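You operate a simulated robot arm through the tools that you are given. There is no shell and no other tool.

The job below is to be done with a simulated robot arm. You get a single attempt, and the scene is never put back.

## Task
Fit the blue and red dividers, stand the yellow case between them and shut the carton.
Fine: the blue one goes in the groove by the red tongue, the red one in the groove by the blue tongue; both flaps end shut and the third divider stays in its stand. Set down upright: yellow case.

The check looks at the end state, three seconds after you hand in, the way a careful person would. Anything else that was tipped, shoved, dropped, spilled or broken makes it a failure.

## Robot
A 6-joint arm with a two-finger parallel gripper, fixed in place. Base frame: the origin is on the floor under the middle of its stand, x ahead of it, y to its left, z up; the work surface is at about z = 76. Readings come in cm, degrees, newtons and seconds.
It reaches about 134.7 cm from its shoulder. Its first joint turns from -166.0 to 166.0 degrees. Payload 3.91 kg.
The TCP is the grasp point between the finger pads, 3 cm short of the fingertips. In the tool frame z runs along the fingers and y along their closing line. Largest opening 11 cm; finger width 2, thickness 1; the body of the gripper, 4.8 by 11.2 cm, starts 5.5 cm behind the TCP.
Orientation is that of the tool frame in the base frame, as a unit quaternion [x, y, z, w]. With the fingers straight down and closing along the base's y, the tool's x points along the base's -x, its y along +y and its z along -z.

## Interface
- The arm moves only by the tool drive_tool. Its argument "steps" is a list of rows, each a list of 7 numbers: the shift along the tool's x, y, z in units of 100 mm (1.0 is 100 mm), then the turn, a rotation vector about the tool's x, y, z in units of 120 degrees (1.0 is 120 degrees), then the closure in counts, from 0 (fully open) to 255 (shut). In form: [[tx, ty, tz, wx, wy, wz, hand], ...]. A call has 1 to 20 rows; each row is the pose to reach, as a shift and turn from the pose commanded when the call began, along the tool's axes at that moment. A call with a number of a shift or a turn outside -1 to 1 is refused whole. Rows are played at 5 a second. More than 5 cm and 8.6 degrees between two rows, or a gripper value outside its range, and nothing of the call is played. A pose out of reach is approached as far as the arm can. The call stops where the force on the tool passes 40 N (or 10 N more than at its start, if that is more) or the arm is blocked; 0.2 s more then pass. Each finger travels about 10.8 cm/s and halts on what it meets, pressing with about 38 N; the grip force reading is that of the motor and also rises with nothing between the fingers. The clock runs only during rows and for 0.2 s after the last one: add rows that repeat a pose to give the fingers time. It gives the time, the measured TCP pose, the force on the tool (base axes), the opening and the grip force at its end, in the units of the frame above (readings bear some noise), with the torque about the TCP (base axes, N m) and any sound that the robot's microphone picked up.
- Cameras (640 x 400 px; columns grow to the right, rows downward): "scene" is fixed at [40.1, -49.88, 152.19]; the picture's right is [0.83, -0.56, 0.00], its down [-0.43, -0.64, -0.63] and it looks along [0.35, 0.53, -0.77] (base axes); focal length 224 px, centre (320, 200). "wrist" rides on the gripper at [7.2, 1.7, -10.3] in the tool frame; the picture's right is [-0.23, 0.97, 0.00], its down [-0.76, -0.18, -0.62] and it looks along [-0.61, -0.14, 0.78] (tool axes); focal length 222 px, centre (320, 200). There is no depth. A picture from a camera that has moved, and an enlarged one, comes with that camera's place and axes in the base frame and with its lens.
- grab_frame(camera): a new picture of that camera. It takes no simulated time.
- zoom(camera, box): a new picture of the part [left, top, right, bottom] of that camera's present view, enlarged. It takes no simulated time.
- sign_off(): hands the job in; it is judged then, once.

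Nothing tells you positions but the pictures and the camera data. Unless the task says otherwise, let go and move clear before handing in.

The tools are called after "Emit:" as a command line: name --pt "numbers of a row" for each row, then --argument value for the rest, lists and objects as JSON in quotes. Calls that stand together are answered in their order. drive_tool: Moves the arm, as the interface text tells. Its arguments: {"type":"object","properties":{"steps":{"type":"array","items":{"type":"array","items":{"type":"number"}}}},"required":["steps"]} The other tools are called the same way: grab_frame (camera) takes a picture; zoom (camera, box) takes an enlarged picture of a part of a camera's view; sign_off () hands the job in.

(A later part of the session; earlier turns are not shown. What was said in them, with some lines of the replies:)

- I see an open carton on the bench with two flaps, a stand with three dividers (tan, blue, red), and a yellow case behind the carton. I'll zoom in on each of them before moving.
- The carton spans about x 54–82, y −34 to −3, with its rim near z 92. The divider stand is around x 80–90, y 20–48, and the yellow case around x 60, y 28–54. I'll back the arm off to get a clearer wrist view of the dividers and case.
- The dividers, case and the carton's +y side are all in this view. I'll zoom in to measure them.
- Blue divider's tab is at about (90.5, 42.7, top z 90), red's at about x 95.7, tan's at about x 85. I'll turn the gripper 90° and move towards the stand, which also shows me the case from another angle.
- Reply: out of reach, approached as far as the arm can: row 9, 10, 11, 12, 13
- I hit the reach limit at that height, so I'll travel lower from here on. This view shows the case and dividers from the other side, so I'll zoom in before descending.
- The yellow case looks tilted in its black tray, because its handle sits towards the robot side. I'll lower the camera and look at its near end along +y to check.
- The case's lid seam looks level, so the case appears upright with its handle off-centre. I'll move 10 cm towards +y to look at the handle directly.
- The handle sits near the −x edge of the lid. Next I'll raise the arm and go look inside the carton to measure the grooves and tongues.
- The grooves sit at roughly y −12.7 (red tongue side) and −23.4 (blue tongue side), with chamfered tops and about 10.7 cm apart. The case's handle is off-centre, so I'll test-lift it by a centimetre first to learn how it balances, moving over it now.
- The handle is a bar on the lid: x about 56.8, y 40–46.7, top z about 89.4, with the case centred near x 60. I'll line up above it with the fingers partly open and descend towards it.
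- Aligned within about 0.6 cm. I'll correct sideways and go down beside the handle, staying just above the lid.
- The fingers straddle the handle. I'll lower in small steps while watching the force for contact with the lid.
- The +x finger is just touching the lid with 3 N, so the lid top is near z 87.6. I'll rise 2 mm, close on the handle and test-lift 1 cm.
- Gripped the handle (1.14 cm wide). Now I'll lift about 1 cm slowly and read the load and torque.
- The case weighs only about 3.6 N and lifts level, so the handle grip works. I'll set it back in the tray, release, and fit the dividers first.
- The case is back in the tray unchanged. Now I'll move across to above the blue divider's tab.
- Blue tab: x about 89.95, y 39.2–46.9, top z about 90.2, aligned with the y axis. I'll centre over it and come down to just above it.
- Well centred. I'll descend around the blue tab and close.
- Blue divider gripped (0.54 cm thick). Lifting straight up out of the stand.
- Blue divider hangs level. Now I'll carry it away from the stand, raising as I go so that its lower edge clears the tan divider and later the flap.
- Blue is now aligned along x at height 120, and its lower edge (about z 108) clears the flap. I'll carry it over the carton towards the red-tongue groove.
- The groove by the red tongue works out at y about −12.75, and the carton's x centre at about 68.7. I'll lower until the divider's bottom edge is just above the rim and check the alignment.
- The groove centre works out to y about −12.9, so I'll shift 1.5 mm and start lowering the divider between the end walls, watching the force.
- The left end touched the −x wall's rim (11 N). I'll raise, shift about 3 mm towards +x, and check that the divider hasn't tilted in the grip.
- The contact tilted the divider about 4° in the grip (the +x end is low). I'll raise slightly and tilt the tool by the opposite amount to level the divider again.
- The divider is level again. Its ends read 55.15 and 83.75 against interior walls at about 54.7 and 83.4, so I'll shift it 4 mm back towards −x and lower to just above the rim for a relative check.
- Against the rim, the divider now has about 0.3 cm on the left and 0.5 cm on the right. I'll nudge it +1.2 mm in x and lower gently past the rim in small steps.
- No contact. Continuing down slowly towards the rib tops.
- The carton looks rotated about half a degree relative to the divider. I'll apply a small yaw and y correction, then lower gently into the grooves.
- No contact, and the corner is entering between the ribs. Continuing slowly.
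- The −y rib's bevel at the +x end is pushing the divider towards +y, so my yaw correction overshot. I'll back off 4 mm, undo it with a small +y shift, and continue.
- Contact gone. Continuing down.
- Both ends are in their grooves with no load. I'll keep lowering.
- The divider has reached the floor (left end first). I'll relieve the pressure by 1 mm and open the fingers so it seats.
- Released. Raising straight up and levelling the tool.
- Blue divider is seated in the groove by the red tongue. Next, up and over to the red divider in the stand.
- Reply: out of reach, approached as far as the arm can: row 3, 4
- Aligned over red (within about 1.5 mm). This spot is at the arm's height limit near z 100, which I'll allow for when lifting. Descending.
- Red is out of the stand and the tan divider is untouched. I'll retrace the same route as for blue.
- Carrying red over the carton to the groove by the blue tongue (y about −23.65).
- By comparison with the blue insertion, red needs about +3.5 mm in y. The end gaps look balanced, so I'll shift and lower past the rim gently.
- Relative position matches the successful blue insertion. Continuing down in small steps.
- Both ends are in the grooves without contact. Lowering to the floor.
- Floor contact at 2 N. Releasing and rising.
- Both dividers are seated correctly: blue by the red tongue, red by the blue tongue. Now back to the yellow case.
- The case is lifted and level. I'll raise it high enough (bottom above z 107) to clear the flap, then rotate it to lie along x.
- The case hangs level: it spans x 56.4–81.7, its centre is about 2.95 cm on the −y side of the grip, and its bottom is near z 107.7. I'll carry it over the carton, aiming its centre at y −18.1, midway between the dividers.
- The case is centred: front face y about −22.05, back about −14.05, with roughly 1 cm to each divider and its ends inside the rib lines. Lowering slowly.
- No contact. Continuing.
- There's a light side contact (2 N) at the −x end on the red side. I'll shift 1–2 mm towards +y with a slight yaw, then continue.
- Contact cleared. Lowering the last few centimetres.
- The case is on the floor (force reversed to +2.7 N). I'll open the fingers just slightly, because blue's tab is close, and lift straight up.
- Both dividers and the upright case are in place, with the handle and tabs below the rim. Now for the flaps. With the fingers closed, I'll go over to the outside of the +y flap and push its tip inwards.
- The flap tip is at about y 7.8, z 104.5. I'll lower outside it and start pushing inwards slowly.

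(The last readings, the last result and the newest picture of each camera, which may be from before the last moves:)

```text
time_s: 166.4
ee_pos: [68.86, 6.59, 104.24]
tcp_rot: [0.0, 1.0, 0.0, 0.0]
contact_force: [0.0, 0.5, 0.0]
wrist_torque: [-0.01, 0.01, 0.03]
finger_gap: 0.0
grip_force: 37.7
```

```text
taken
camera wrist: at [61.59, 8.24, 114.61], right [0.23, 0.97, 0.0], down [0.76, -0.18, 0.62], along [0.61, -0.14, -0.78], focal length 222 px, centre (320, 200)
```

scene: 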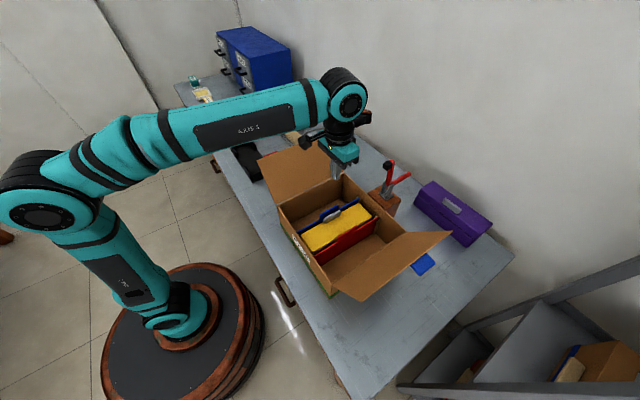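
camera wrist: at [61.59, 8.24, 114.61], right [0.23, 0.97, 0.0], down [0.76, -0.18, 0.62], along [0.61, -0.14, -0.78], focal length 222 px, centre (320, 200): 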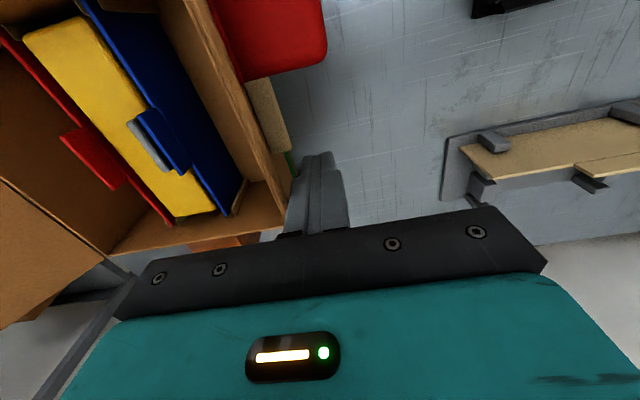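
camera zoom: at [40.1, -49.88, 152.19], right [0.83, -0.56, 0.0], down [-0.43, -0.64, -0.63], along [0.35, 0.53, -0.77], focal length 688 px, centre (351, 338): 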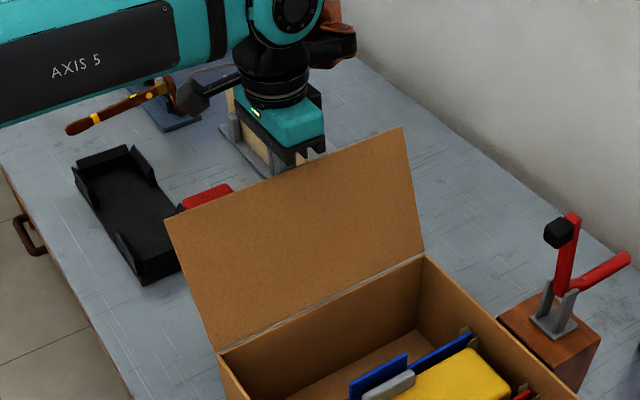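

The flap moves freely with almost no force. I'll continue pushing it towards vertical.

Emit:
drive_tool --pt "0 -0.1 0 0 0 0 255" --pt "0 -0.2 0 0 0 0 255" --pt "0 -0.3 0 0 0 0 255" --pt "0 -0.4 0 0 0 0 255" --pt "0 -0.5 0 0 0 0 255" --pt "0 -0.6 0 0 0 0 255"

Emit:
zoom --camera "scene" --box '[240, 90, 380, 220]'

Emit:
grab_frame --camera "wrist"

```text
time_s: 167.8
ee_pos: [68.81, 0.66, 104.41]
tcp_rot: [-0.001, 1.0, 0.0, 0.0]
contact_force: [-0.2, 0.2, -1.0]
wrist_torque: [0.01, -0.02, -0.02]
finger_gap: 0.0
grip_force: 37.6
```

```text
3.08 times, centred on (310, 155) of scene
camera zoom: at [40.1, -49.88, 152.19], right [0.83, -0.56, 0.0], down [-0.43, -0.64, -0.63], along [0.35, 0.53, -0.77], focal length 688 px, centre (351, 338)
```

zoom: 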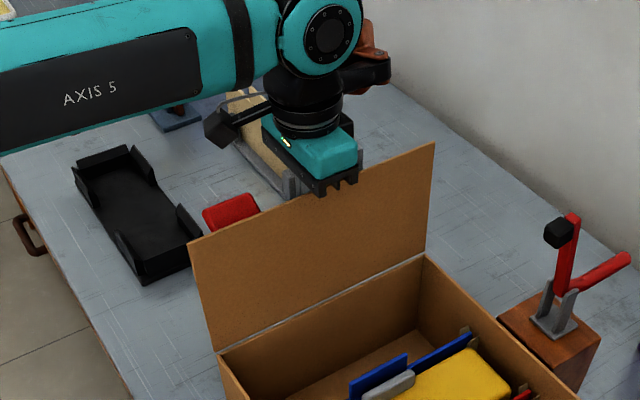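

```text
taken
camera wrist: at [61.55, 2.21, 114.62], right [0.23, 0.97, 0.0], down [0.76, -0.18, 0.62], along [0.61, -0.14, -0.78], focal length 222 px, centre (320, 200)
```

wrist: 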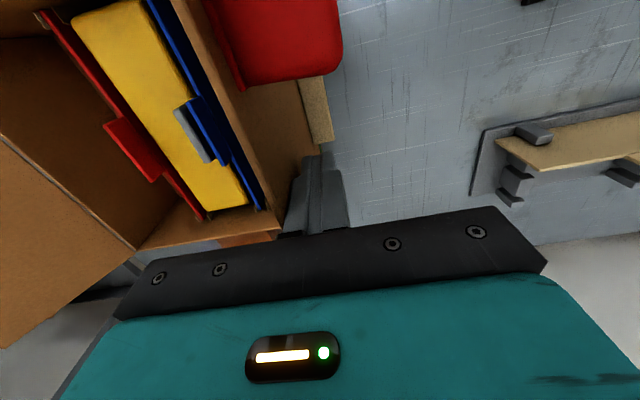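

Emit:
zoom --camera "wrist" --box '[180, 0, 400, 240]'

Emit:
zoom --camera "scene" --box '[270, 120, 350, 180]'

Emit:
zoom --camera "scene" --box '[380, 220, 480, 300]'

```text
1.67 times, centred on (290, 120) of wrist
camera zoom: at [61.55, 2.21, 114.62], right [0.23, 0.97, 0.0], down [0.76, -0.18, 0.62], along [0.61, -0.14, -0.78], focal length 370 px, centre (370, 333)
```

zoom: 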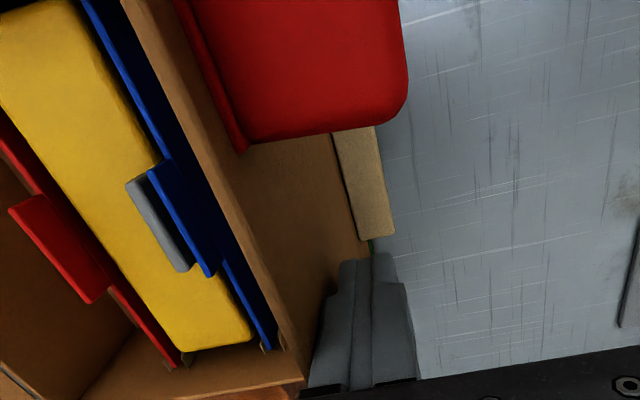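

```text
6.67 times, centred on (310, 150) of scene
camera zoom: at [40.1, -49.88, 152.19], right [0.83, -0.56, 0.0], down [-0.43, -0.64, -0.63], along [0.35, 0.53, -0.77], focal length 1491 px, centre (387, 533)
```

zoom: 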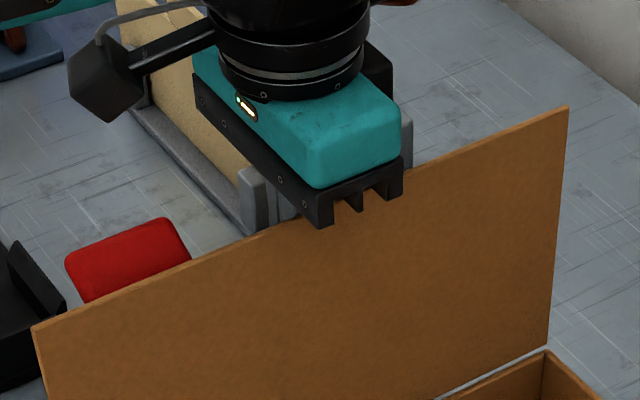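

```text
5.00 times, centred on (430, 260) of scene
camera zoom: at [40.1, -49.88, 152.19], right [0.83, -0.56, 0.0], down [-0.43, -0.64, -0.63], along [0.35, 0.53, -0.77], focal length 1119 px, centre (-230, -100)
```

zoom: 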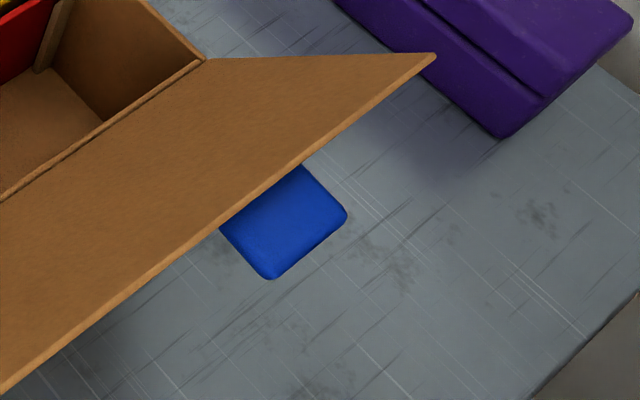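

The red "tongue" is a tab at the tip of the +y flap (x about 57–63), so my push point at x 69 is clear of it. I'll continue past vertical.

Emit:
drive_tool --pt "0 -0.08 0 0 0 0 255" --pt "0 -0.16 0 0 0 0 255" --pt "0 -0.24 0 0 0 0 255" --pt "0 -0.32 0 0 0 0 255" --pt "0 -0.4 0 0 0 0 255"

Emit:
zoom --camera "scene" --box '[260, 100, 400, 230]'

Emit:
grab_frame --camera "wrist"

```text
time_s: 169.0
ee_pos: [68.83, -3.47, 104.22]
tcp_rot: [-0.001, 1.0, 0.0, 0.0]
contact_force: [0.1, -1.0, 0.2]
wrist_torque: [-0.05, 0.0, -0.01]
finger_gap: 0.01
grip_force: 37.8
```

```text
3.08 times, centred on (330, 165) of scene
camera zoom: at [40.1, -49.88, 152.19], right [0.83, -0.56, 0.0], down [-0.43, -0.64, -0.63], along [0.35, 0.53, -0.77], focal length 688 px, centre (289, 308)
```

zoom: 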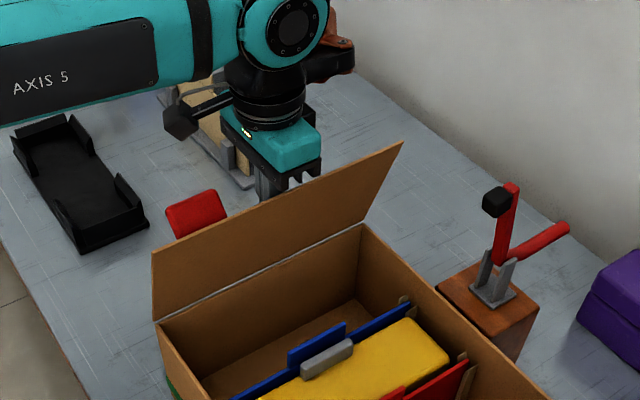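

```text
taken
camera wrist: at [61.57, -1.83, 114.52], right [0.23, 0.97, 0.0], down [0.76, -0.18, 0.62], along [0.61, -0.14, -0.78], focal length 222 px, centre (320, 200)
```

wrist: 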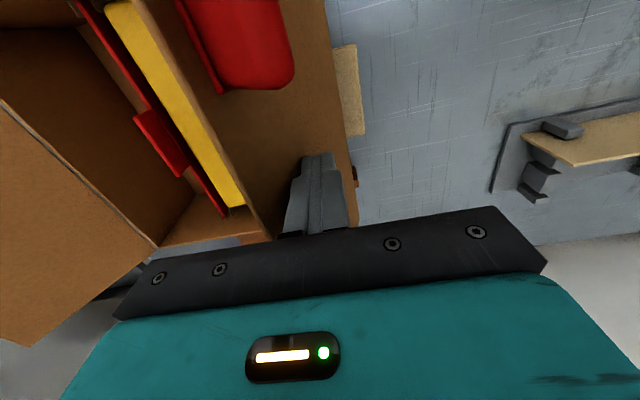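

Emit:
drive_tool --pt "0 0 0 0 0 0 255" --pt "0 0 0 0 0 0 255" --pt "0 0 0 0 0 0 255"

Emit:
zoom --camera "scene" --box '[260, 100, 400, 230]'

```text
time_s: 169.8
ee_pos: [68.86, -3.51, 104.18]
tcp_rot: [0.001, 1.0, 0.0, 0.0]
contact_force: [0.9, 0.2, 0.4]
wrist_torque: [0.04, -0.04, 0.03]
finger_gap: 0.0
grip_force: 38.5
```

```text
3.08 times, centred on (330, 165) of scene
camera zoom: at [40.1, -49.88, 152.19], right [0.83, -0.56, 0.0], down [-0.43, -0.64, -0.63], along [0.35, 0.53, -0.77], focal length 688 px, centre (289, 308)
```

zoom: 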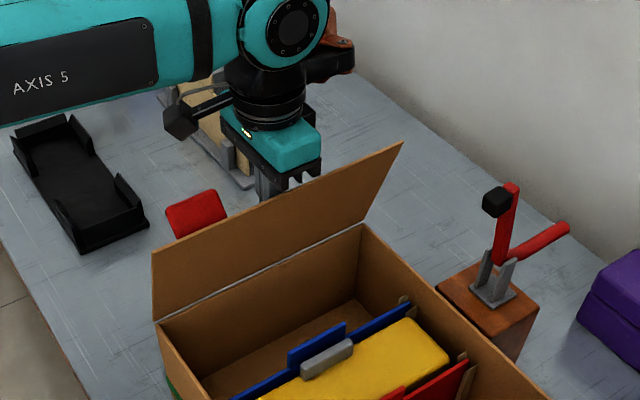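

The hinge has friction, so the flap stays where it's pushed. I'll follow its arc inwards and down with the fingertips.

Emit:
drive_tool --pt "0 -0.12 0.005 0 0 0 255" --pt "0 -0.21 0.03 0 0 0 255" --pt "0 -0.3 0.07 0 0 0 255" --pt "0 -0.37 0.1 0 0 0 255" --pt "0 -0.44 0.14 0 0 0 255" --pt "0 -0.56 0.21 0 0 0 255" --pt "0 -0.67 0.3 0 0 0 255" --pt "0 -0.73 0.36 0 0 0 255" --pt "0 -0.79 0.42 0 0 0 255" --pt "0 -0.79 0.42 0 0 0 255"

Emit:
zoom --camera "scene" --box '[260, 120, 420, 260]'

Emit:
grab_frame --camera "wrist"

```text
time_s: 172.0
ee_pos: [68.82, -11.56, 100.08]
tcp_rot: [0.0, 1.0, 0.0, 0.0]
contact_force: [-0.5, -0.1, 0.4]
wrist_torque: [0.01, 0.01, 0.02]
finger_gap: 0.0
grip_force: 37.7
```

```text
2.86 times, centred on (340, 190) of scene
camera zoom: at [40.1, -49.88, 152.19], right [0.83, -0.56, 0.0], down [-0.43, -0.64, -0.63], along [0.35, 0.53, -0.77], focal length 639 px, centre (263, 229)
```

zoom: 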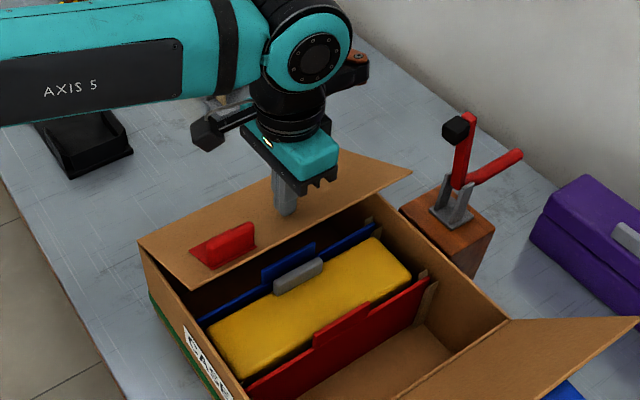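

```text
taken
camera wrist: at [61.6, -9.76, 110.39], right [0.23, 0.97, 0.0], down [0.76, -0.18, 0.62], along [0.61, -0.14, -0.78], focal length 222 px, centre (320, 200)
```

wrist: 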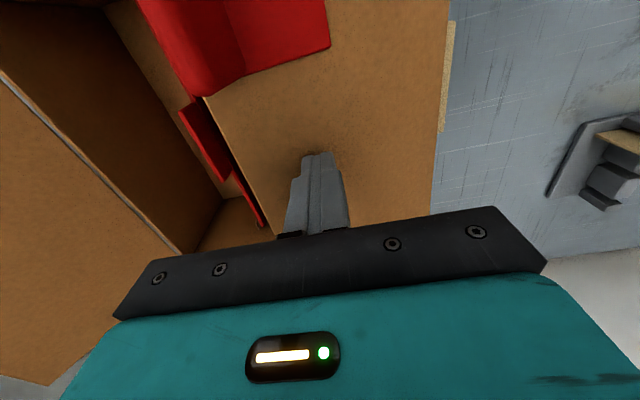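

Emit:
drive_tool --pt "0 -0.03 0.07 0 0 0 255" --pt "0 -0.05 0.14 0 0 0 255" --pt "0 -0.08 0.22 0 0 0 255" --pt "0 -0.1 0.3 0 0 0 255" --pt "0 -0.12 0.36 0 0 0 255" --pt "0 -0.13 0.41 0 0 0 255" --pt "0 -0.13 0.41 0 0 0 255"

Emit:
zoom --camera "scene" --box '[260, 120, 420, 260]'

```text
time_s: 173.6
ee_pos: [68.85, -12.67, 95.9]
tcp_rot: [-0.001, 1.0, 0.0, 0.0]
contact_force: [-0.8, -0.6, 0.6]
wrist_torque: [-0.02, -0.02, 0.05]
finger_gap: 0.0
grip_force: 37.0
```

```text
2.86 times, centred on (340, 190) of scene
camera zoom: at [40.1, -49.88, 152.19], right [0.83, -0.56, 0.0], down [-0.43, -0.64, -0.63], along [0.35, 0.53, -0.77], focal length 639 px, centre (263, 229)
```

zoom: 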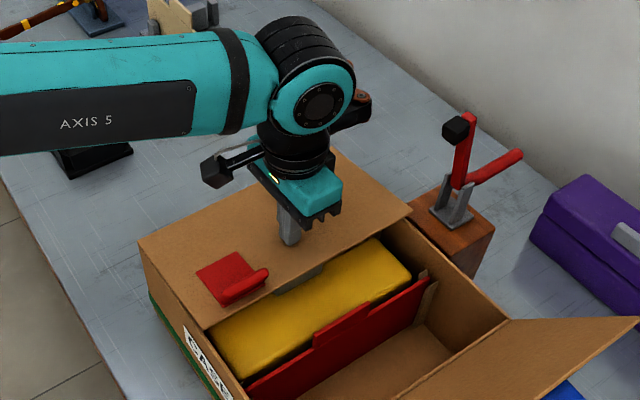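

Emit:
drive_tool --pt "0 0 0.02 0 0 0 255" --pt "0 0 0.04 0 0 0 255" --pt "0 0 0.06 0 0 0 255" --pt "0 0 0.08 0 0 0 255" --pt "0 0 0.08 0 0 0 255"

Emit:
drive_tool --pt "0 0 0.02 0 0 0 255" --pt "0 0 0.03 0 0 0 255" --pt "0 0 0.04 0 0 0 255" --pt "0 0 0.04 0 0 0 255"

Emit:
zoom --camera "scene" --box '[260, 120, 420, 260]'

```text
time_s: 174.8
ee_pos: [68.83, -12.66, 95.2]
tcp_rot: [-0.001, 1.0, -0.001, 0.0]
contact_force: [-0.2, -0.4, -0.5]
wrist_torque: [-0.03, 0.01, 0.04]
finger_gap: 0.0
grip_force: 37.3
```

```text
time_s: 175.8
ee_pos: [68.95, -12.63, 94.63]
tcp_rot: [0.0, 1.0, 0.001, 0.0]
contact_force: [-0.1, 0.7, -0.7]
wrist_torque: [-0.02, 0.03, 0.0]
finger_gap: 0.03
grip_force: 37.9
```

```text
2.86 times, centred on (340, 190) of scene
camera zoom: at [40.1, -49.88, 152.19], right [0.83, -0.56, 0.0], down [-0.43, -0.64, -0.63], along [0.35, 0.53, -0.77], focal length 639 px, centre (263, 229)
```

zoom: 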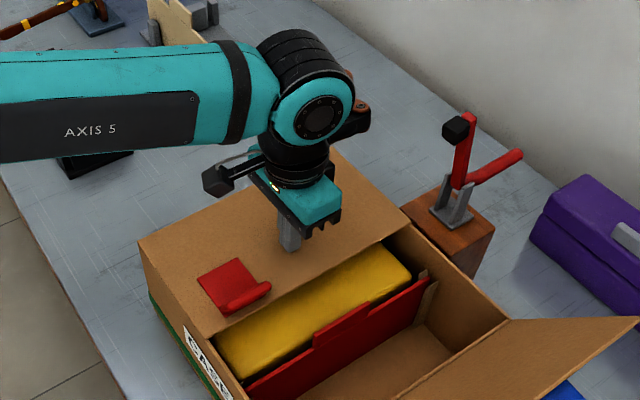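

Emit:
drive_tool --pt "0 0 0.01 0 0 0 255" --pt "0 0 0.02 0 0 0 255" --pt "0 0 0.03 0 0 0 255" --pt "0 0 0.03 0 0 0 255"

Emit:
drive_tool --pt "0 0 0.01 0 0 0 255" --pt "0 0 0.02 0 0 0 255" --pt "0 0 0.03 0 0 0 255" --pt "0 0 0.03 0 0 0 255"

Emit:
zoom --camera "scene" --box '[270, 150, 390, 250]'

```text
time_s: 176.8
ee_pos: [68.93, -12.68, 94.53]
tcp_rot: [0.0, 1.0, 0.0, 0.0]
contact_force: [-0.5, -0.8, 3.3]
wrist_torque: [-0.03, 0.06, 0.04]
finger_gap: 0.0
grip_force: 37.7
```

```text
time_s: 177.7
ee_pos: [68.76, -12.76, 94.49]
tcp_rot: [0.0, 1.0, -0.001, 0.002]
contact_force: [0.9, -3.2, 15.1]
wrist_torque: [-0.02, 0.07, 0.12]
finger_gap: 0.0
grip_force: 38.0
stopped in row 4: the force on the tool passed its limit at 41 N (the readings are from after the stop); the commanded pose is now the measured one
```

```text
4.00 times, centred on (330, 200) of scene
camera zoom: at [40.1, -49.88, 152.19], right [0.83, -0.56, 0.0], down [-0.43, -0.64, -0.63], along [0.35, 0.53, -0.77], focal length 895 px, centre (280, 200)
```

zoom: 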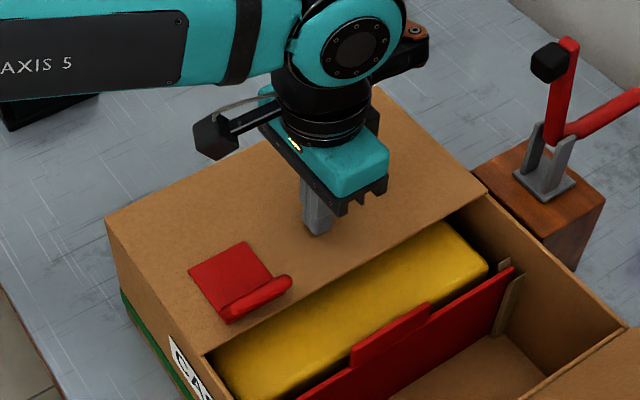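

The +y flap is shut flat on the rim. I'll raise and move over to the outside of the −y flap, at x about 63 to avoid the blue tongue.

Emit:
drive_tool --pt "0 0 -0.1 0 0 0 255" --pt "0 0 -0.4 0 0 0 255" --pt "0.1 0 -0.8 0 0 0 255" --pt "0.2 0 -1.0 0 0 0 255"

Emit:
drive_tool --pt "0.1 -0.05 -0.4 0 0 0 255" --pt "0.2 -0.3 -0.7 0 0 0 255" --pt "0.3 -0.65 -0.9 0 0 0 255" --pt "0.38 -1.0 -0.9 0 0 0 255"

Emit:
zoom --camera "scene" --box '[260, 120, 460, 300]'

Emit:
grab_frame --camera "wrist"

```text
time_s: 178.7
ee_pos: [66.94, -12.62, 104.32]
tcp_rot: [0.0, 1.0, -0.001, 0.002]
contact_force: [0.6, -0.1, -0.6]
wrist_torque: [0.01, 0.03, 0.02]
finger_gap: 0.01
grip_force: 37.4
```

```text
time_s: 179.7
ee_pos: [63.03, -22.71, 113.37]
tcp_rot: [0.001, 1.0, 0.0, 0.001]
contact_force: [0.2, 0.4, -0.6]
wrist_torque: [-0.02, 0.0, -0.01]
finger_gap: 0.02
grip_force: 38.1
```

```text
2.22 times, centred on (360, 210) of scene
camera zoom: at [40.1, -49.88, 152.19], right [0.83, -0.56, 0.0], down [-0.43, -0.64, -0.63], along [0.35, 0.53, -0.77], focal length 497 px, centre (231, 178)
```

zoom: 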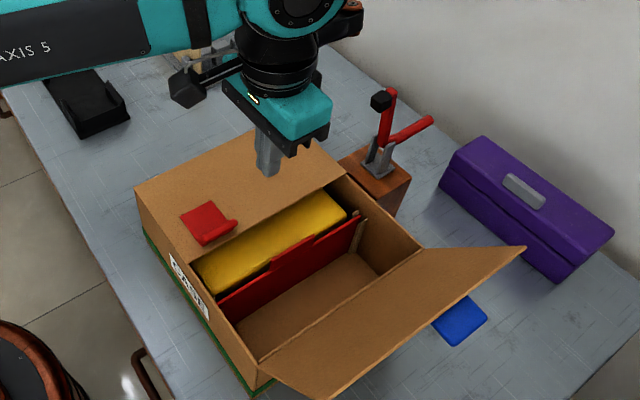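

```text
taken
camera wrist: at [55.87, -21.06, 123.56], right [0.23, 0.97, 0.0], down [0.76, -0.18, 0.63], along [0.61, -0.14, -0.78], focal length 222 px, centre (320, 200)
```

wrist: 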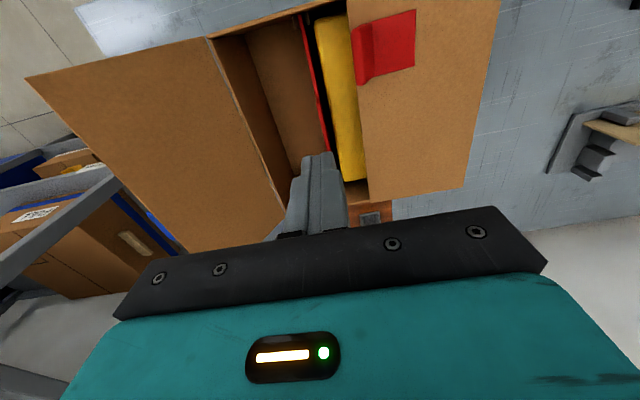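

The +y flap stays shut. Continuing over the −y flap to its outer side.

Emit:
drive_tool --pt "0 -0.33 0 0 0 0 255" --pt "0 -0.67 0 0 0 0 255" --pt "0 -1.0 0 0 0 0 255"

Emit:
drive_tool --pt "0 -0.33 0 0 0 0 255" --pt "0 -0.67 0 0 0 0 255" --pt "0 -1.0 0 0 0 0 255"

Emit:
drive_tool --pt "0 -0.33 0 0 0 0 255" --pt "0 -0.67 0 0 0 0 255" --pt "0 -0.85 0 0 0 0 255" --pt "0 -0.85 0 0 0 0 255"

Emit:
grab_frame --camera "wrist"

Emit:
grab_frame --camera "scene"

```text
time_s: 180.5
ee_pos: [63.2, -32.65, 113.08]
tcp_rot: [0.0, 1.0, 0.0, 0.002]
contact_force: [-0.8, 0.7, -0.1]
wrist_torque: [-0.01, -0.02, 0.0]
finger_gap: 0.01
grip_force: 37.8
```

```text
time_s: 181.3
ee_pos: [62.83, -42.65, 113.16]
tcp_rot: [0.0, 1.0, -0.001, 0.002]
contact_force: [-0.5, 0.7, 0.1]
wrist_torque: [-0.07, -0.04, 0.04]
finger_gap: 0.0
grip_force: 37.8
```

```text
time_s: 182.3
ee_pos: [62.79, -51.11, 113.2]
tcp_rot: [0.0, 1.0, 0.0, 0.001]
contact_force: [0.6, -0.2, 0.2]
wrist_torque: [0.0, 0.03, 0.0]
finger_gap: 0.0
grip_force: 37.7
```

```text
taken
camera wrist: at [55.55, -49.5, 123.5], right [0.23, 0.97, 0.0], down [0.76, -0.18, 0.63], along [0.61, -0.14, -0.78], focal length 222 px, centre (320, 200)
```

wrist: 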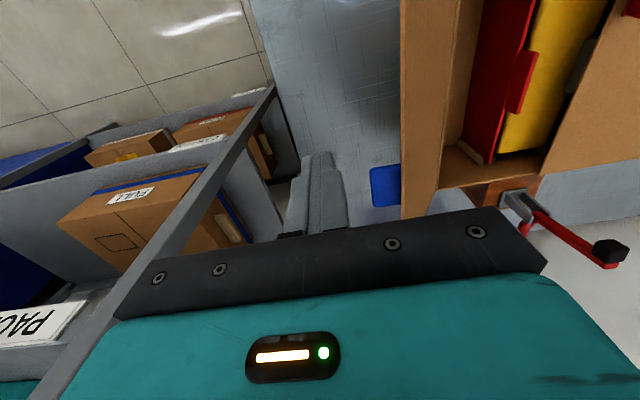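

```text
taken
```

scene: 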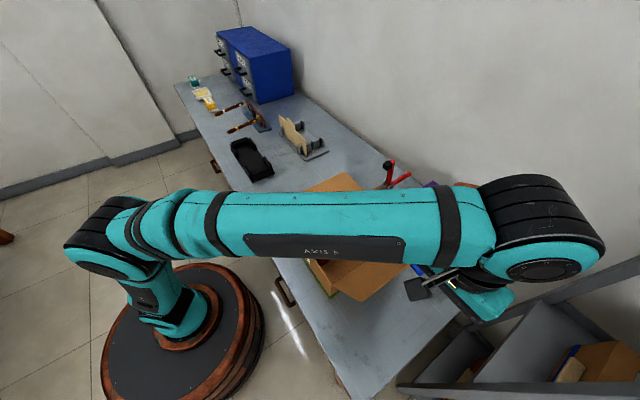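

The −y flap's tip is at about y −44.4, and the blue tongue is at x about 70–74, clear of my push point at x 63. I'll lower outside the flap and push inwards.

Emit:
drive_tool --pt "0 0 0.3 0 0 0 255" --pt "0 0 0.6 0 0 0 255" --pt "0 0 0.9 0 0 0 255" --pt "0 0.15 0.9 0 0 0 255" --pt "0 0.3 0.9 0 0 0 255" --pt "0 0.45 0.9 0 0 0 255" --pt "0 0.55 0.9 0 0 0 255" --pt "0 0.65 0.9 0 0 0 255" --pt "0 0.75 0.9 0 0 0 255"

Emit:
grab_frame --camera "wrist"

```text
time_s: 184.3
ee_pos: [63.09, -43.67, 104.31]
tcp_rot: [-0.001, 1.0, 0.001, 0.001]
contact_force: [0.5, -0.1, 0.4]
wrist_torque: [0.03, 0.0, 0.02]
finger_gap: 0.03
grip_force: 38.4
```

```text
taken
camera wrist: at [55.74, -41.97, 114.51], right [0.23, 0.97, 0.0], down [0.76, -0.18, 0.63], along [0.61, -0.14, -0.78], focal length 222 px, centre (320, 200)
```

wrist: 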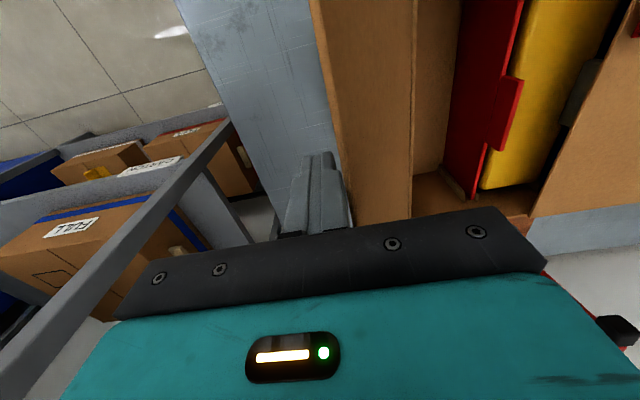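

Emit:
drive_tool --pt "0 0.1 0 0 0 0 255" --pt "0 0.2 0 0 0 0 255" --pt "0 0.3 0 0 0 0 255" --pt "0 0.4 0 0 0 0 255" --pt "0 0.5 0 0 0 0 255" --pt "0 0.6 0 0 0 0 255"

Emit:
grab_frame --camera "wrist"

Emit:
drive_tool --pt "0 0.1 0 0 0 0 255" --pt "0 0.2 0 0 0 0 255" --pt "0 0.3 0 0 0 0 255" --pt "0 0.4 0 0 0 0 255" --pt "0 0.5 0 0 0 0 255"

Emit:
grab_frame --camera "wrist"

Emit:
grab_frame --camera "scene"

```text
time_s: 185.7
ee_pos: [63.06, -37.5, 104.29]
tcp_rot: [0.001, 1.0, 0.0, 0.002]
contact_force: [-1.3, -0.3, 0.3]
wrist_torque: [0.0, -0.02, -0.01]
finger_gap: 0.0
grip_force: 37.5
```

```text
taken
camera wrist: at [55.8, -35.92, 114.6], right [0.23, 0.97, 0.0], down [0.76, -0.18, 0.63], along [0.61, -0.14, -0.78], focal length 222 px, centre (320, 200)
```

wrist: 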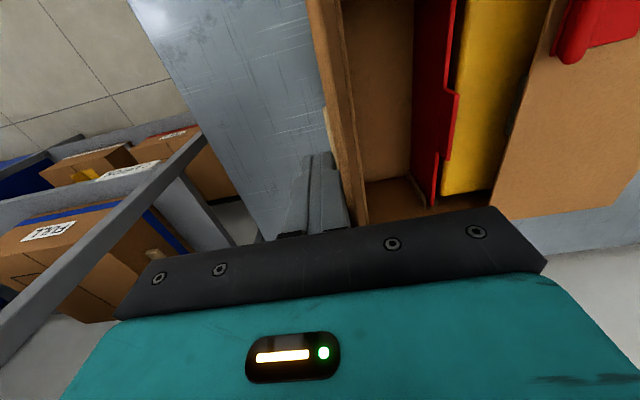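

```text
time_s: 186.9
ee_pos: [63.04, -32.59, 104.3]
tcp_rot: [0.0, 1.0, 0.0, 0.002]
contact_force: [-0.5, -0.5, -0.5]
wrist_torque: [0.0, 0.03, 0.02]
finger_gap: 0.0
grip_force: 37.8
```

```text
taken
camera wrist: at [55.8, -30.93, 114.64], right [0.23, 0.97, 0.0], down [0.76, -0.18, 0.63], along [0.61, -0.14, -0.78], focal length 222 px, centre (320, 200)
```

wrist: 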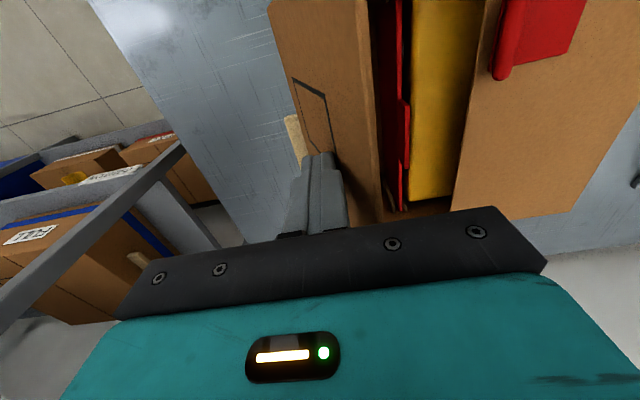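

```text
taken
```

scene: 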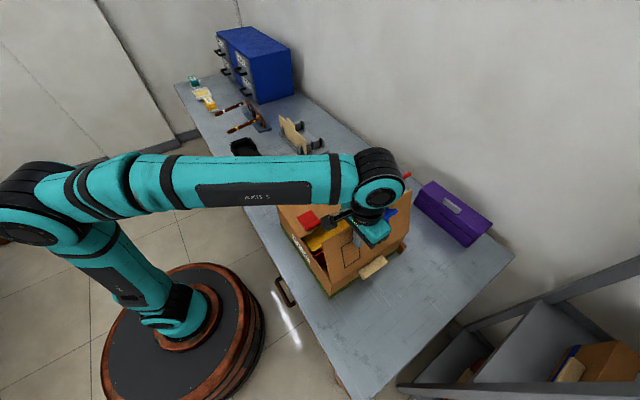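

Emit:
zoom --camera "scene" --box '[270, 180, 430, 300]'

Emit:
zoom --camera "wrist" --box '[240, 60, 420, 240]'

```text
3.33 times, centred on (350, 240) of scene
camera zoom: at [40.1, -49.88, 152.19], right [0.83, -0.56, 0.0], down [-0.43, -0.64, -0.63], along [0.35, 0.53, -0.77], focal length 746 px, centre (220, 67)
```

zoom: 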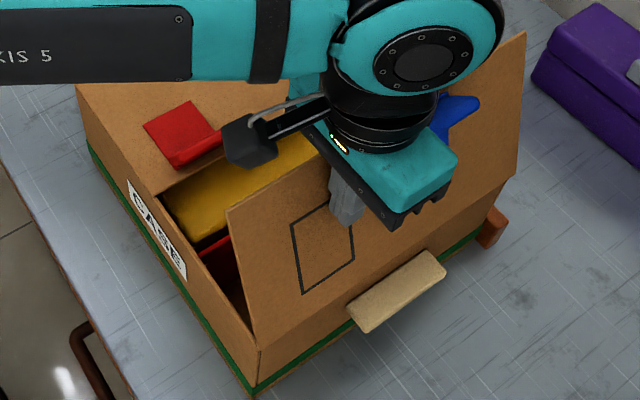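

```text
2.22 times, centred on (330, 150) of wrist
camera zoom: at [55.8, -30.93, 114.64], right [0.23, 0.97, 0.0], down [0.76, -0.18, 0.63], along [0.61, -0.14, -0.78], focal length 494 px, centre (298, 311)
```

zoom: 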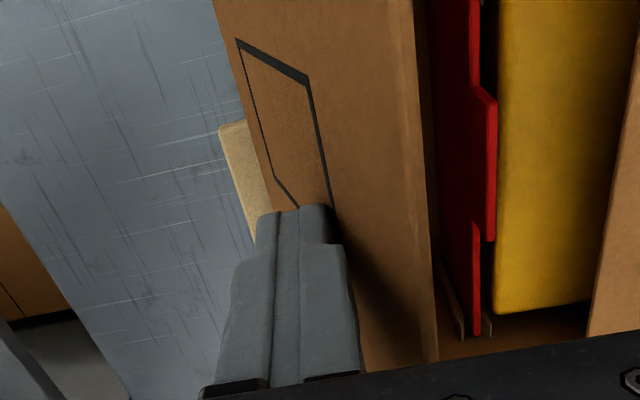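

Emit:
zoom --camera "scene" --box '[295, 200, 335, 235]'

Emit:
zoom --camera "scene" --box '[330, 230, 430, 290]'

Emit:
zoom --camera "wrist" --box '[440, 0, 640, 120]'

```text
11.43 times, centred on (315, 218) of scene
camera zoom: at [40.1, -49.88, 152.19], right [0.83, -0.56, 0.0], down [-0.43, -0.64, -0.63], along [0.35, 0.53, -0.77], focal length 2557 px, centre (377, 0)
```

zoom: 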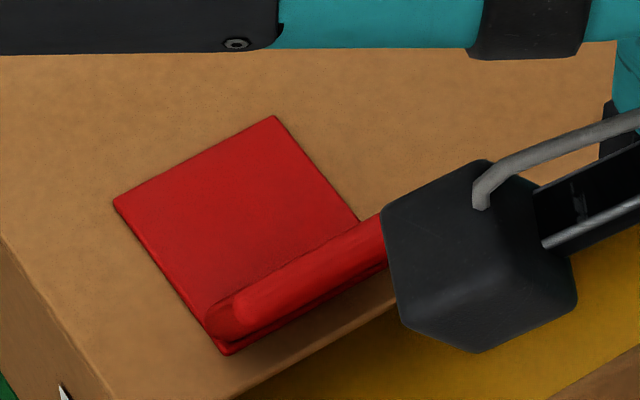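

```text
6.40 times, centred on (380, 260) of scene
camera zoom: at [40.1, -49.88, 152.19], right [0.83, -0.56, 0.0], down [-0.43, -0.64, -0.63], along [0.35, 0.53, -0.77], focal length 1432 px, centre (-64, -184)
```

zoom: 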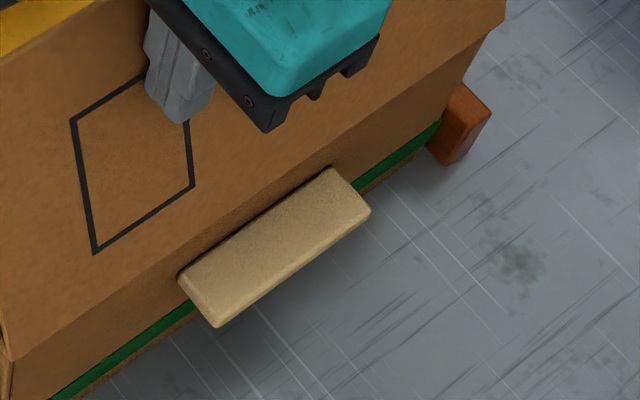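

```text
3.20 times, centred on (540, 60) of wrist
camera zoom: at [55.8, -30.93, 114.64], right [0.23, 0.97, 0.0], down [0.76, -0.18, 0.63], along [0.61, -0.14, -0.78], focal length 711 px, centre (-384, 648)
```

zoom: 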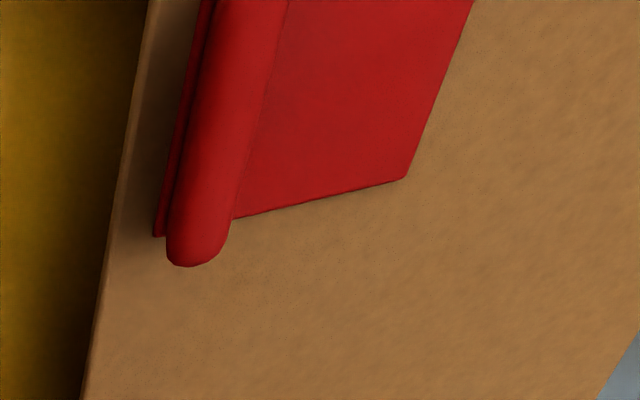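

The red and blue tongues are small upright tabs on the flaps' outer faces, and nothing blocks the closing. I'll follow the −y flap's arc inwards and down.

Emit:
drive_tool --pt "0 0.12 0.005 0 0 0 255" --pt "0 0.21 0.03 0 0 0 255" --pt "0 0.3 0.07 0 0 0 255" --pt "0 0.37 0.1 0 0 0 255" --pt "0 0.44 0.14 0 0 0 255" --pt "0 0.56 0.21 0 0 0 255" --pt "0 0.67 0.3 0 0 0 255" --pt "0 0.73 0.36 0 0 0 255" --pt "0 0.79 0.42 0 0 0 255" --pt "0 0.79 0.42 0 0 0 255"

Emit:
zoom --camera "scene" --box '[260, 160, 420, 290]'

Emit:
grab_frame --camera "wrist"

```text
time_s: 189.1
ee_pos: [63.06, -24.65, 100.21]
tcp_rot: [0.001, 1.0, 0.0, 0.001]
contact_force: [0.0, -0.5, 0.9]
wrist_torque: [0.03, -0.02, -0.01]
finger_gap: 0.02
grip_force: 37.2
```

```text
3.08 times, centred on (340, 225) of scene
camera zoom: at [40.1, -49.88, 152.19], right [0.83, -0.56, 0.0], down [-0.43, -0.64, -0.63], along [0.35, 0.53, -0.77], focal length 688 px, centre (258, 123)
```

zoom: 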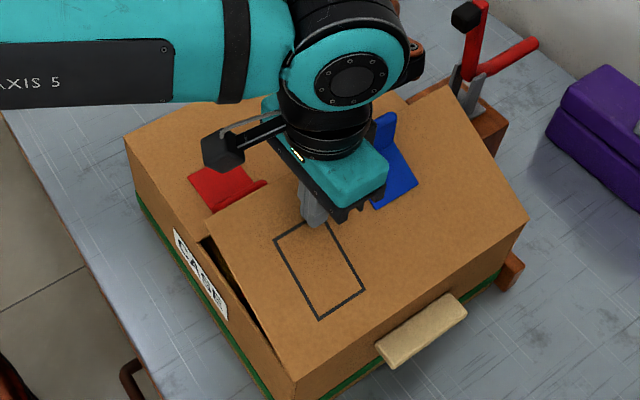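

```text
taken
camera wrist: at [55.78, -23.09, 110.42], right [0.23, 0.97, 0.0], down [0.76, -0.18, 0.63], along [0.61, -0.14, -0.78], focal length 222 px, centre (320, 200)
```

wrist: 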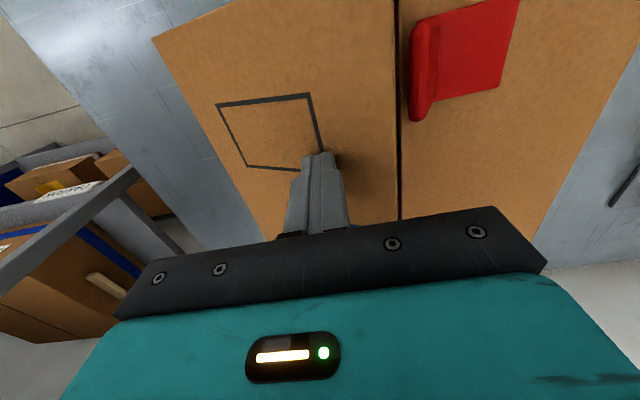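

Emit:
drive_tool --pt "0 0.03 0.07 0 0 0 255" --pt "0 0.05 0.14 0 0 0 255" --pt "0 0.08 0.22 0 0 0 255" --pt "0 0.1 0.3 0 0 0 255" --pt "0 0.12 0.36 0 0 0 255" --pt "0 0.13 0.42 0 0 0 255" --pt "0 0.13 0.48 0 0 0 255" --pt "0 0.13 0.48 0 0 0 255"

Emit:
drive_tool --pt "0 0 0.02 0 0 0 255" --pt "0 0 0.03 0 0 0 255" --pt "0 0 0.04 0 0 0 255" --pt "0 0 0.04 0 0 0 255"

Emit:
zoom --camera "scene" --box '[260, 160, 420, 290]'

```text
time_s: 190.9
ee_pos: [63.18, -23.44, 95.26]
tcp_rot: [-0.001, 1.0, 0.0, 0.002]
contact_force: [0.5, 0.0, 0.9]
wrist_torque: [0.01, -0.01, -0.01]
finger_gap: 0.0
grip_force: 37.4
```

```text
time_s: 191.9
ee_pos: [63.04, -23.39, 94.81]
tcp_rot: [-0.001, 1.0, 0.0, 0.002]
contact_force: [-0.4, -0.2, 1.0]
wrist_torque: [0.0, -0.03, -0.02]
finger_gap: 0.0
grip_force: 37.7
```

```text
3.08 times, centred on (340, 225) of scene
camera zoom: at [40.1, -49.88, 152.19], right [0.83, -0.56, 0.0], down [-0.43, -0.64, -0.63], along [0.35, 0.53, -0.77], focal length 688 px, centre (258, 123)
```

zoom: 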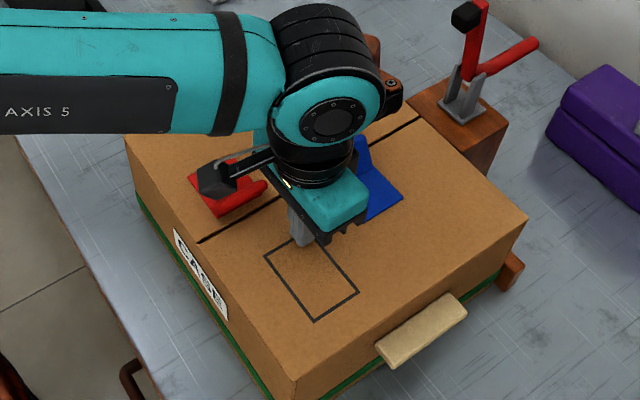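

Emit:
drive_tool --pt "0 0 0.01 0 0 0 255" --pt "0 0 0.02 0 0 0 255" --pt "0 0 0.02 0 0 0 255"

Emit:
drive_tool --pt "0 0 0.01 0 0 0 255" --pt "0 0 0.015 0 0 0 255" --pt "0 0 0.015 0 0 0 255"

```text
time_s: 192.7
ee_pos: [63.02, -23.49, 94.71]
tcp_rot: [0.0, 1.0, -0.001, 0.002]
contact_force: [0.0, -0.4, 0.1]
wrist_torque: [0.03, 0.01, 0.02]
finger_gap: 0.01
grip_force: 37.5
```

```text
time_s: 193.5
ee_pos: [63.12, -23.43, 94.54]
tcp_rot: [0.001, 1.0, 0.001, 0.002]
contact_force: [1.0, 1.2, -0.3]
wrist_torque: [0.01, -0.04, 0.01]
finger_gap: 0.02
grip_force: 37.5
```

Emit:
drive_tool --pt "0 0 0.01 0 0 0 255" --pt "0 0 0.01 0 0 0 255"

Emit:
drive_tool --pt "0 0 0.01 0 0 0 255" --pt "0 0 0.01 0 0 0 255"

Emit:
zoom --camera "scene" --box '[260, 160, 420, 290]'

```text
time_s: 194.1
ee_pos: [63.06, -23.43, 94.51]
tcp_rot: [-0.001, 1.0, 0.001, 0.002]
contact_force: [-1.6, 0.5, 5.5]
wrist_torque: [0.01, 0.11, -0.02]
finger_gap: 0.0
grip_force: 37.3
```

```text
time_s: 194.7
ee_pos: [62.91, -23.43, 94.38]
tcp_rot: [0.0, 1.0, -0.001, 0.003]
contact_force: [-0.6, 1.6, 20.2]
wrist_torque: [0.04, 0.14, -0.05]
finger_gap: 0.0
grip_force: 37.1
```

```text
3.08 times, centred on (340, 225) of scene
camera zoom: at [40.1, -49.88, 152.19], right [0.83, -0.56, 0.0], down [-0.43, -0.64, -0.63], along [0.35, 0.53, -0.77], focal length 688 px, centre (258, 123)
```

zoom: 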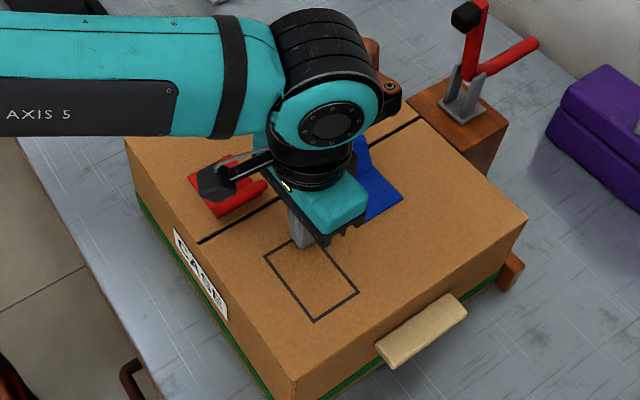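

Both flaps are shut. I'll retreat straight up and clear, then inspect the whole scene.

Emit:
drive_tool --pt "0 0 -0.05 0 0 0 255" --pt "0 0 -0.3 0 0 0 255" --pt "0 0 -0.7 0 0 0 255" --pt "0 0 -1.0 0 0 0 255"

Emit:
drive_tool --pt "0.2 0 -0.3 0 0 0 200" --pt "0.5 0 -0.6 0 0 0 128" --pt "0.8 0 -0.9 0 0 0 128" --pt "1.0 0 -1.0 0 0 0 128"

Emit:
drive_tool --pt "0.3 0.2 -0.2 0 0 0 128" --pt "0.6 0.5 -0.3 0 0 0 128" --pt "0.9 0.8 -0.4 0 0 0 128" --pt "1.0 1.0 -0.4 0 0 0 128"

Emit:
grab_frame --camera "scene"

Emit:
grab_frame --camera "wrist"

```text
time_s: 195.7
ee_pos: [63.0, -23.54, 104.33]
tcp_rot: [0.001, 1.0, 0.0, 0.001]
contact_force: [-0.9, 0.5, 0.0]
wrist_torque: [0.0, 0.03, 0.0]
finger_gap: 0.01
grip_force: 37.9
```

```text
time_s: 196.7
ee_pos: [52.91, -23.61, 114.26]
tcp_rot: [0.001, 1.0, 0.0, 0.002]
contact_force: [0.3, -0.1, -0.3]
wrist_torque: [0.03, 0.01, -0.02]
finger_gap: 5.5
grip_force: 0.0
```

```text
time_s: 197.7
ee_pos: [43.01, -13.39, 118.34]
tcp_rot: [0.0, 1.0, 0.0, 0.001]
contact_force: [0.3, 0.0, -0.6]
wrist_torque: [-0.02, 0.02, 0.02]
finger_gap: 5.47
grip_force: 0.2
```

```text
taken
```

scene: 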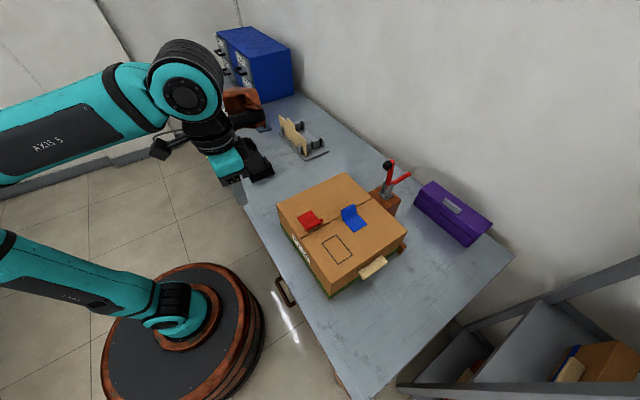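

```text
taken
camera wrist: at [35.72, -11.76, 128.58], right [0.23, 0.97, 0.0], down [0.76, -0.18, 0.63], along [0.61, -0.14, -0.78], focal length 222 px, centre (320, 200)
```

wrist: 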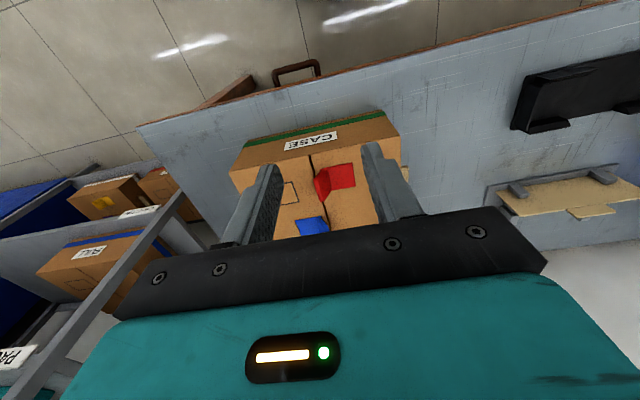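

Emit:
zoom --camera "scene" --box '[265, 160, 425, 300]'

Emit:
zoom --camera "scene" --box '[230, 90, 350, 190]'

Emit:
zoom --camera "wrist" --box '[210, 80, 430, 260]'

```text
2.86 times, centred on (345, 230) of scene
camera zoom: at [40.1, -49.88, 152.19], right [0.83, -0.56, 0.0], down [-0.43, -0.64, -0.63], along [0.35, 0.53, -0.77], focal length 639 px, centre (249, 114)
```

zoom: 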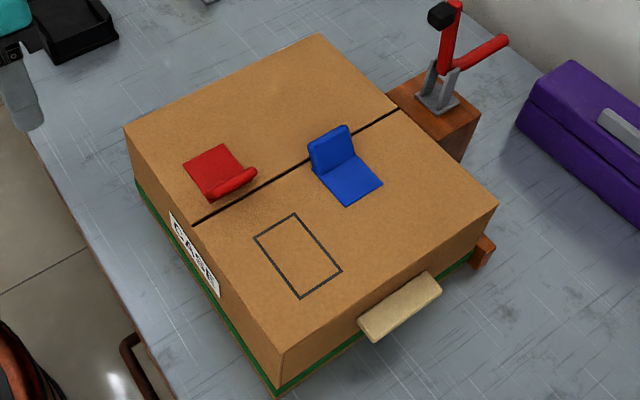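

```text
4.00 times, centred on (290, 140) of scene
camera zoom: at [40.1, -49.88, 152.19], right [0.83, -0.56, 0.0], down [-0.43, -0.64, -0.63], along [0.35, 0.53, -0.77], focal length 895 px, centre (440, 440)
```

zoom: 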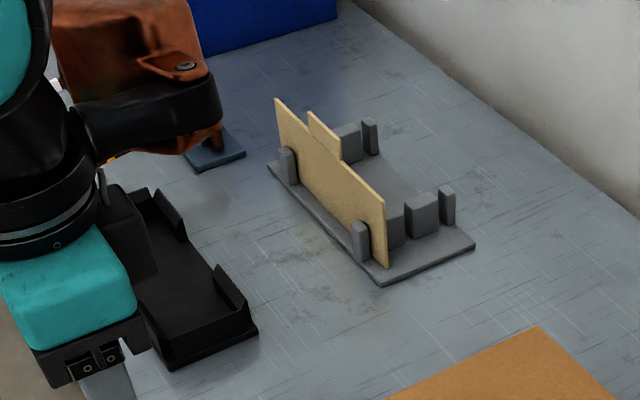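

```text
2.22 times, centred on (320, 170) of wrist
camera zoom: at [35.72, -11.76, 128.58], right [0.23, 0.97, 0.0], down [0.76, -0.18, 0.63], along [0.61, -0.14, -0.78], focal length 494 px, centre (320, 267)
```

zoom: 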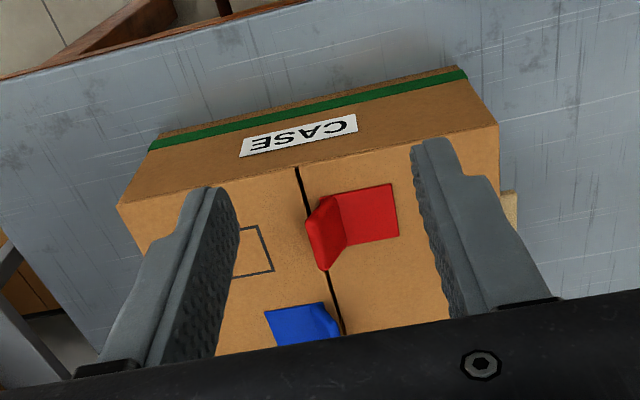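

The carton is shut with both flaps flat. Blue and red are in their grooves with the case upright between them, the tan divider is still in its stand, and everything else looks undisturbed. The gripper is empty and clear, so I'm handing in.

Emit:
sign_off

```text
The job is handed in.
```

The carton is packed and shut, and I've handed the job in; the check's result hasn't come back to me.

- **Dividers:** blue is in the groove by the red tongue, and red is in the groove by the blue tongue.
- **Yellow case:** it stands upright between the two dividers, lowered in by its handle until it touched the carton floor.
- **Flaps:** both are closed flat on the rim, and they stayed shut after I moved the arm away.
- **Third divider:** the tan one is still in its stand.

Three contacts happened along the way:

- **Blue divider:** it touched the carton rim on the first try and tilted about 4° in the grip. I levelled it before inserting it.
- **Yellow case:** it brushed lightly (about 2 N) on the red side while going in.
- **First flap:** I briefly pressed it to about 41 N while closing it.

In the last pictures the carton and the case's tray sit where they started, and I saw nothing else disturbed. The arm was hiding the far end of the bench (the saw and glue) in those pictures, but I did not work near it.
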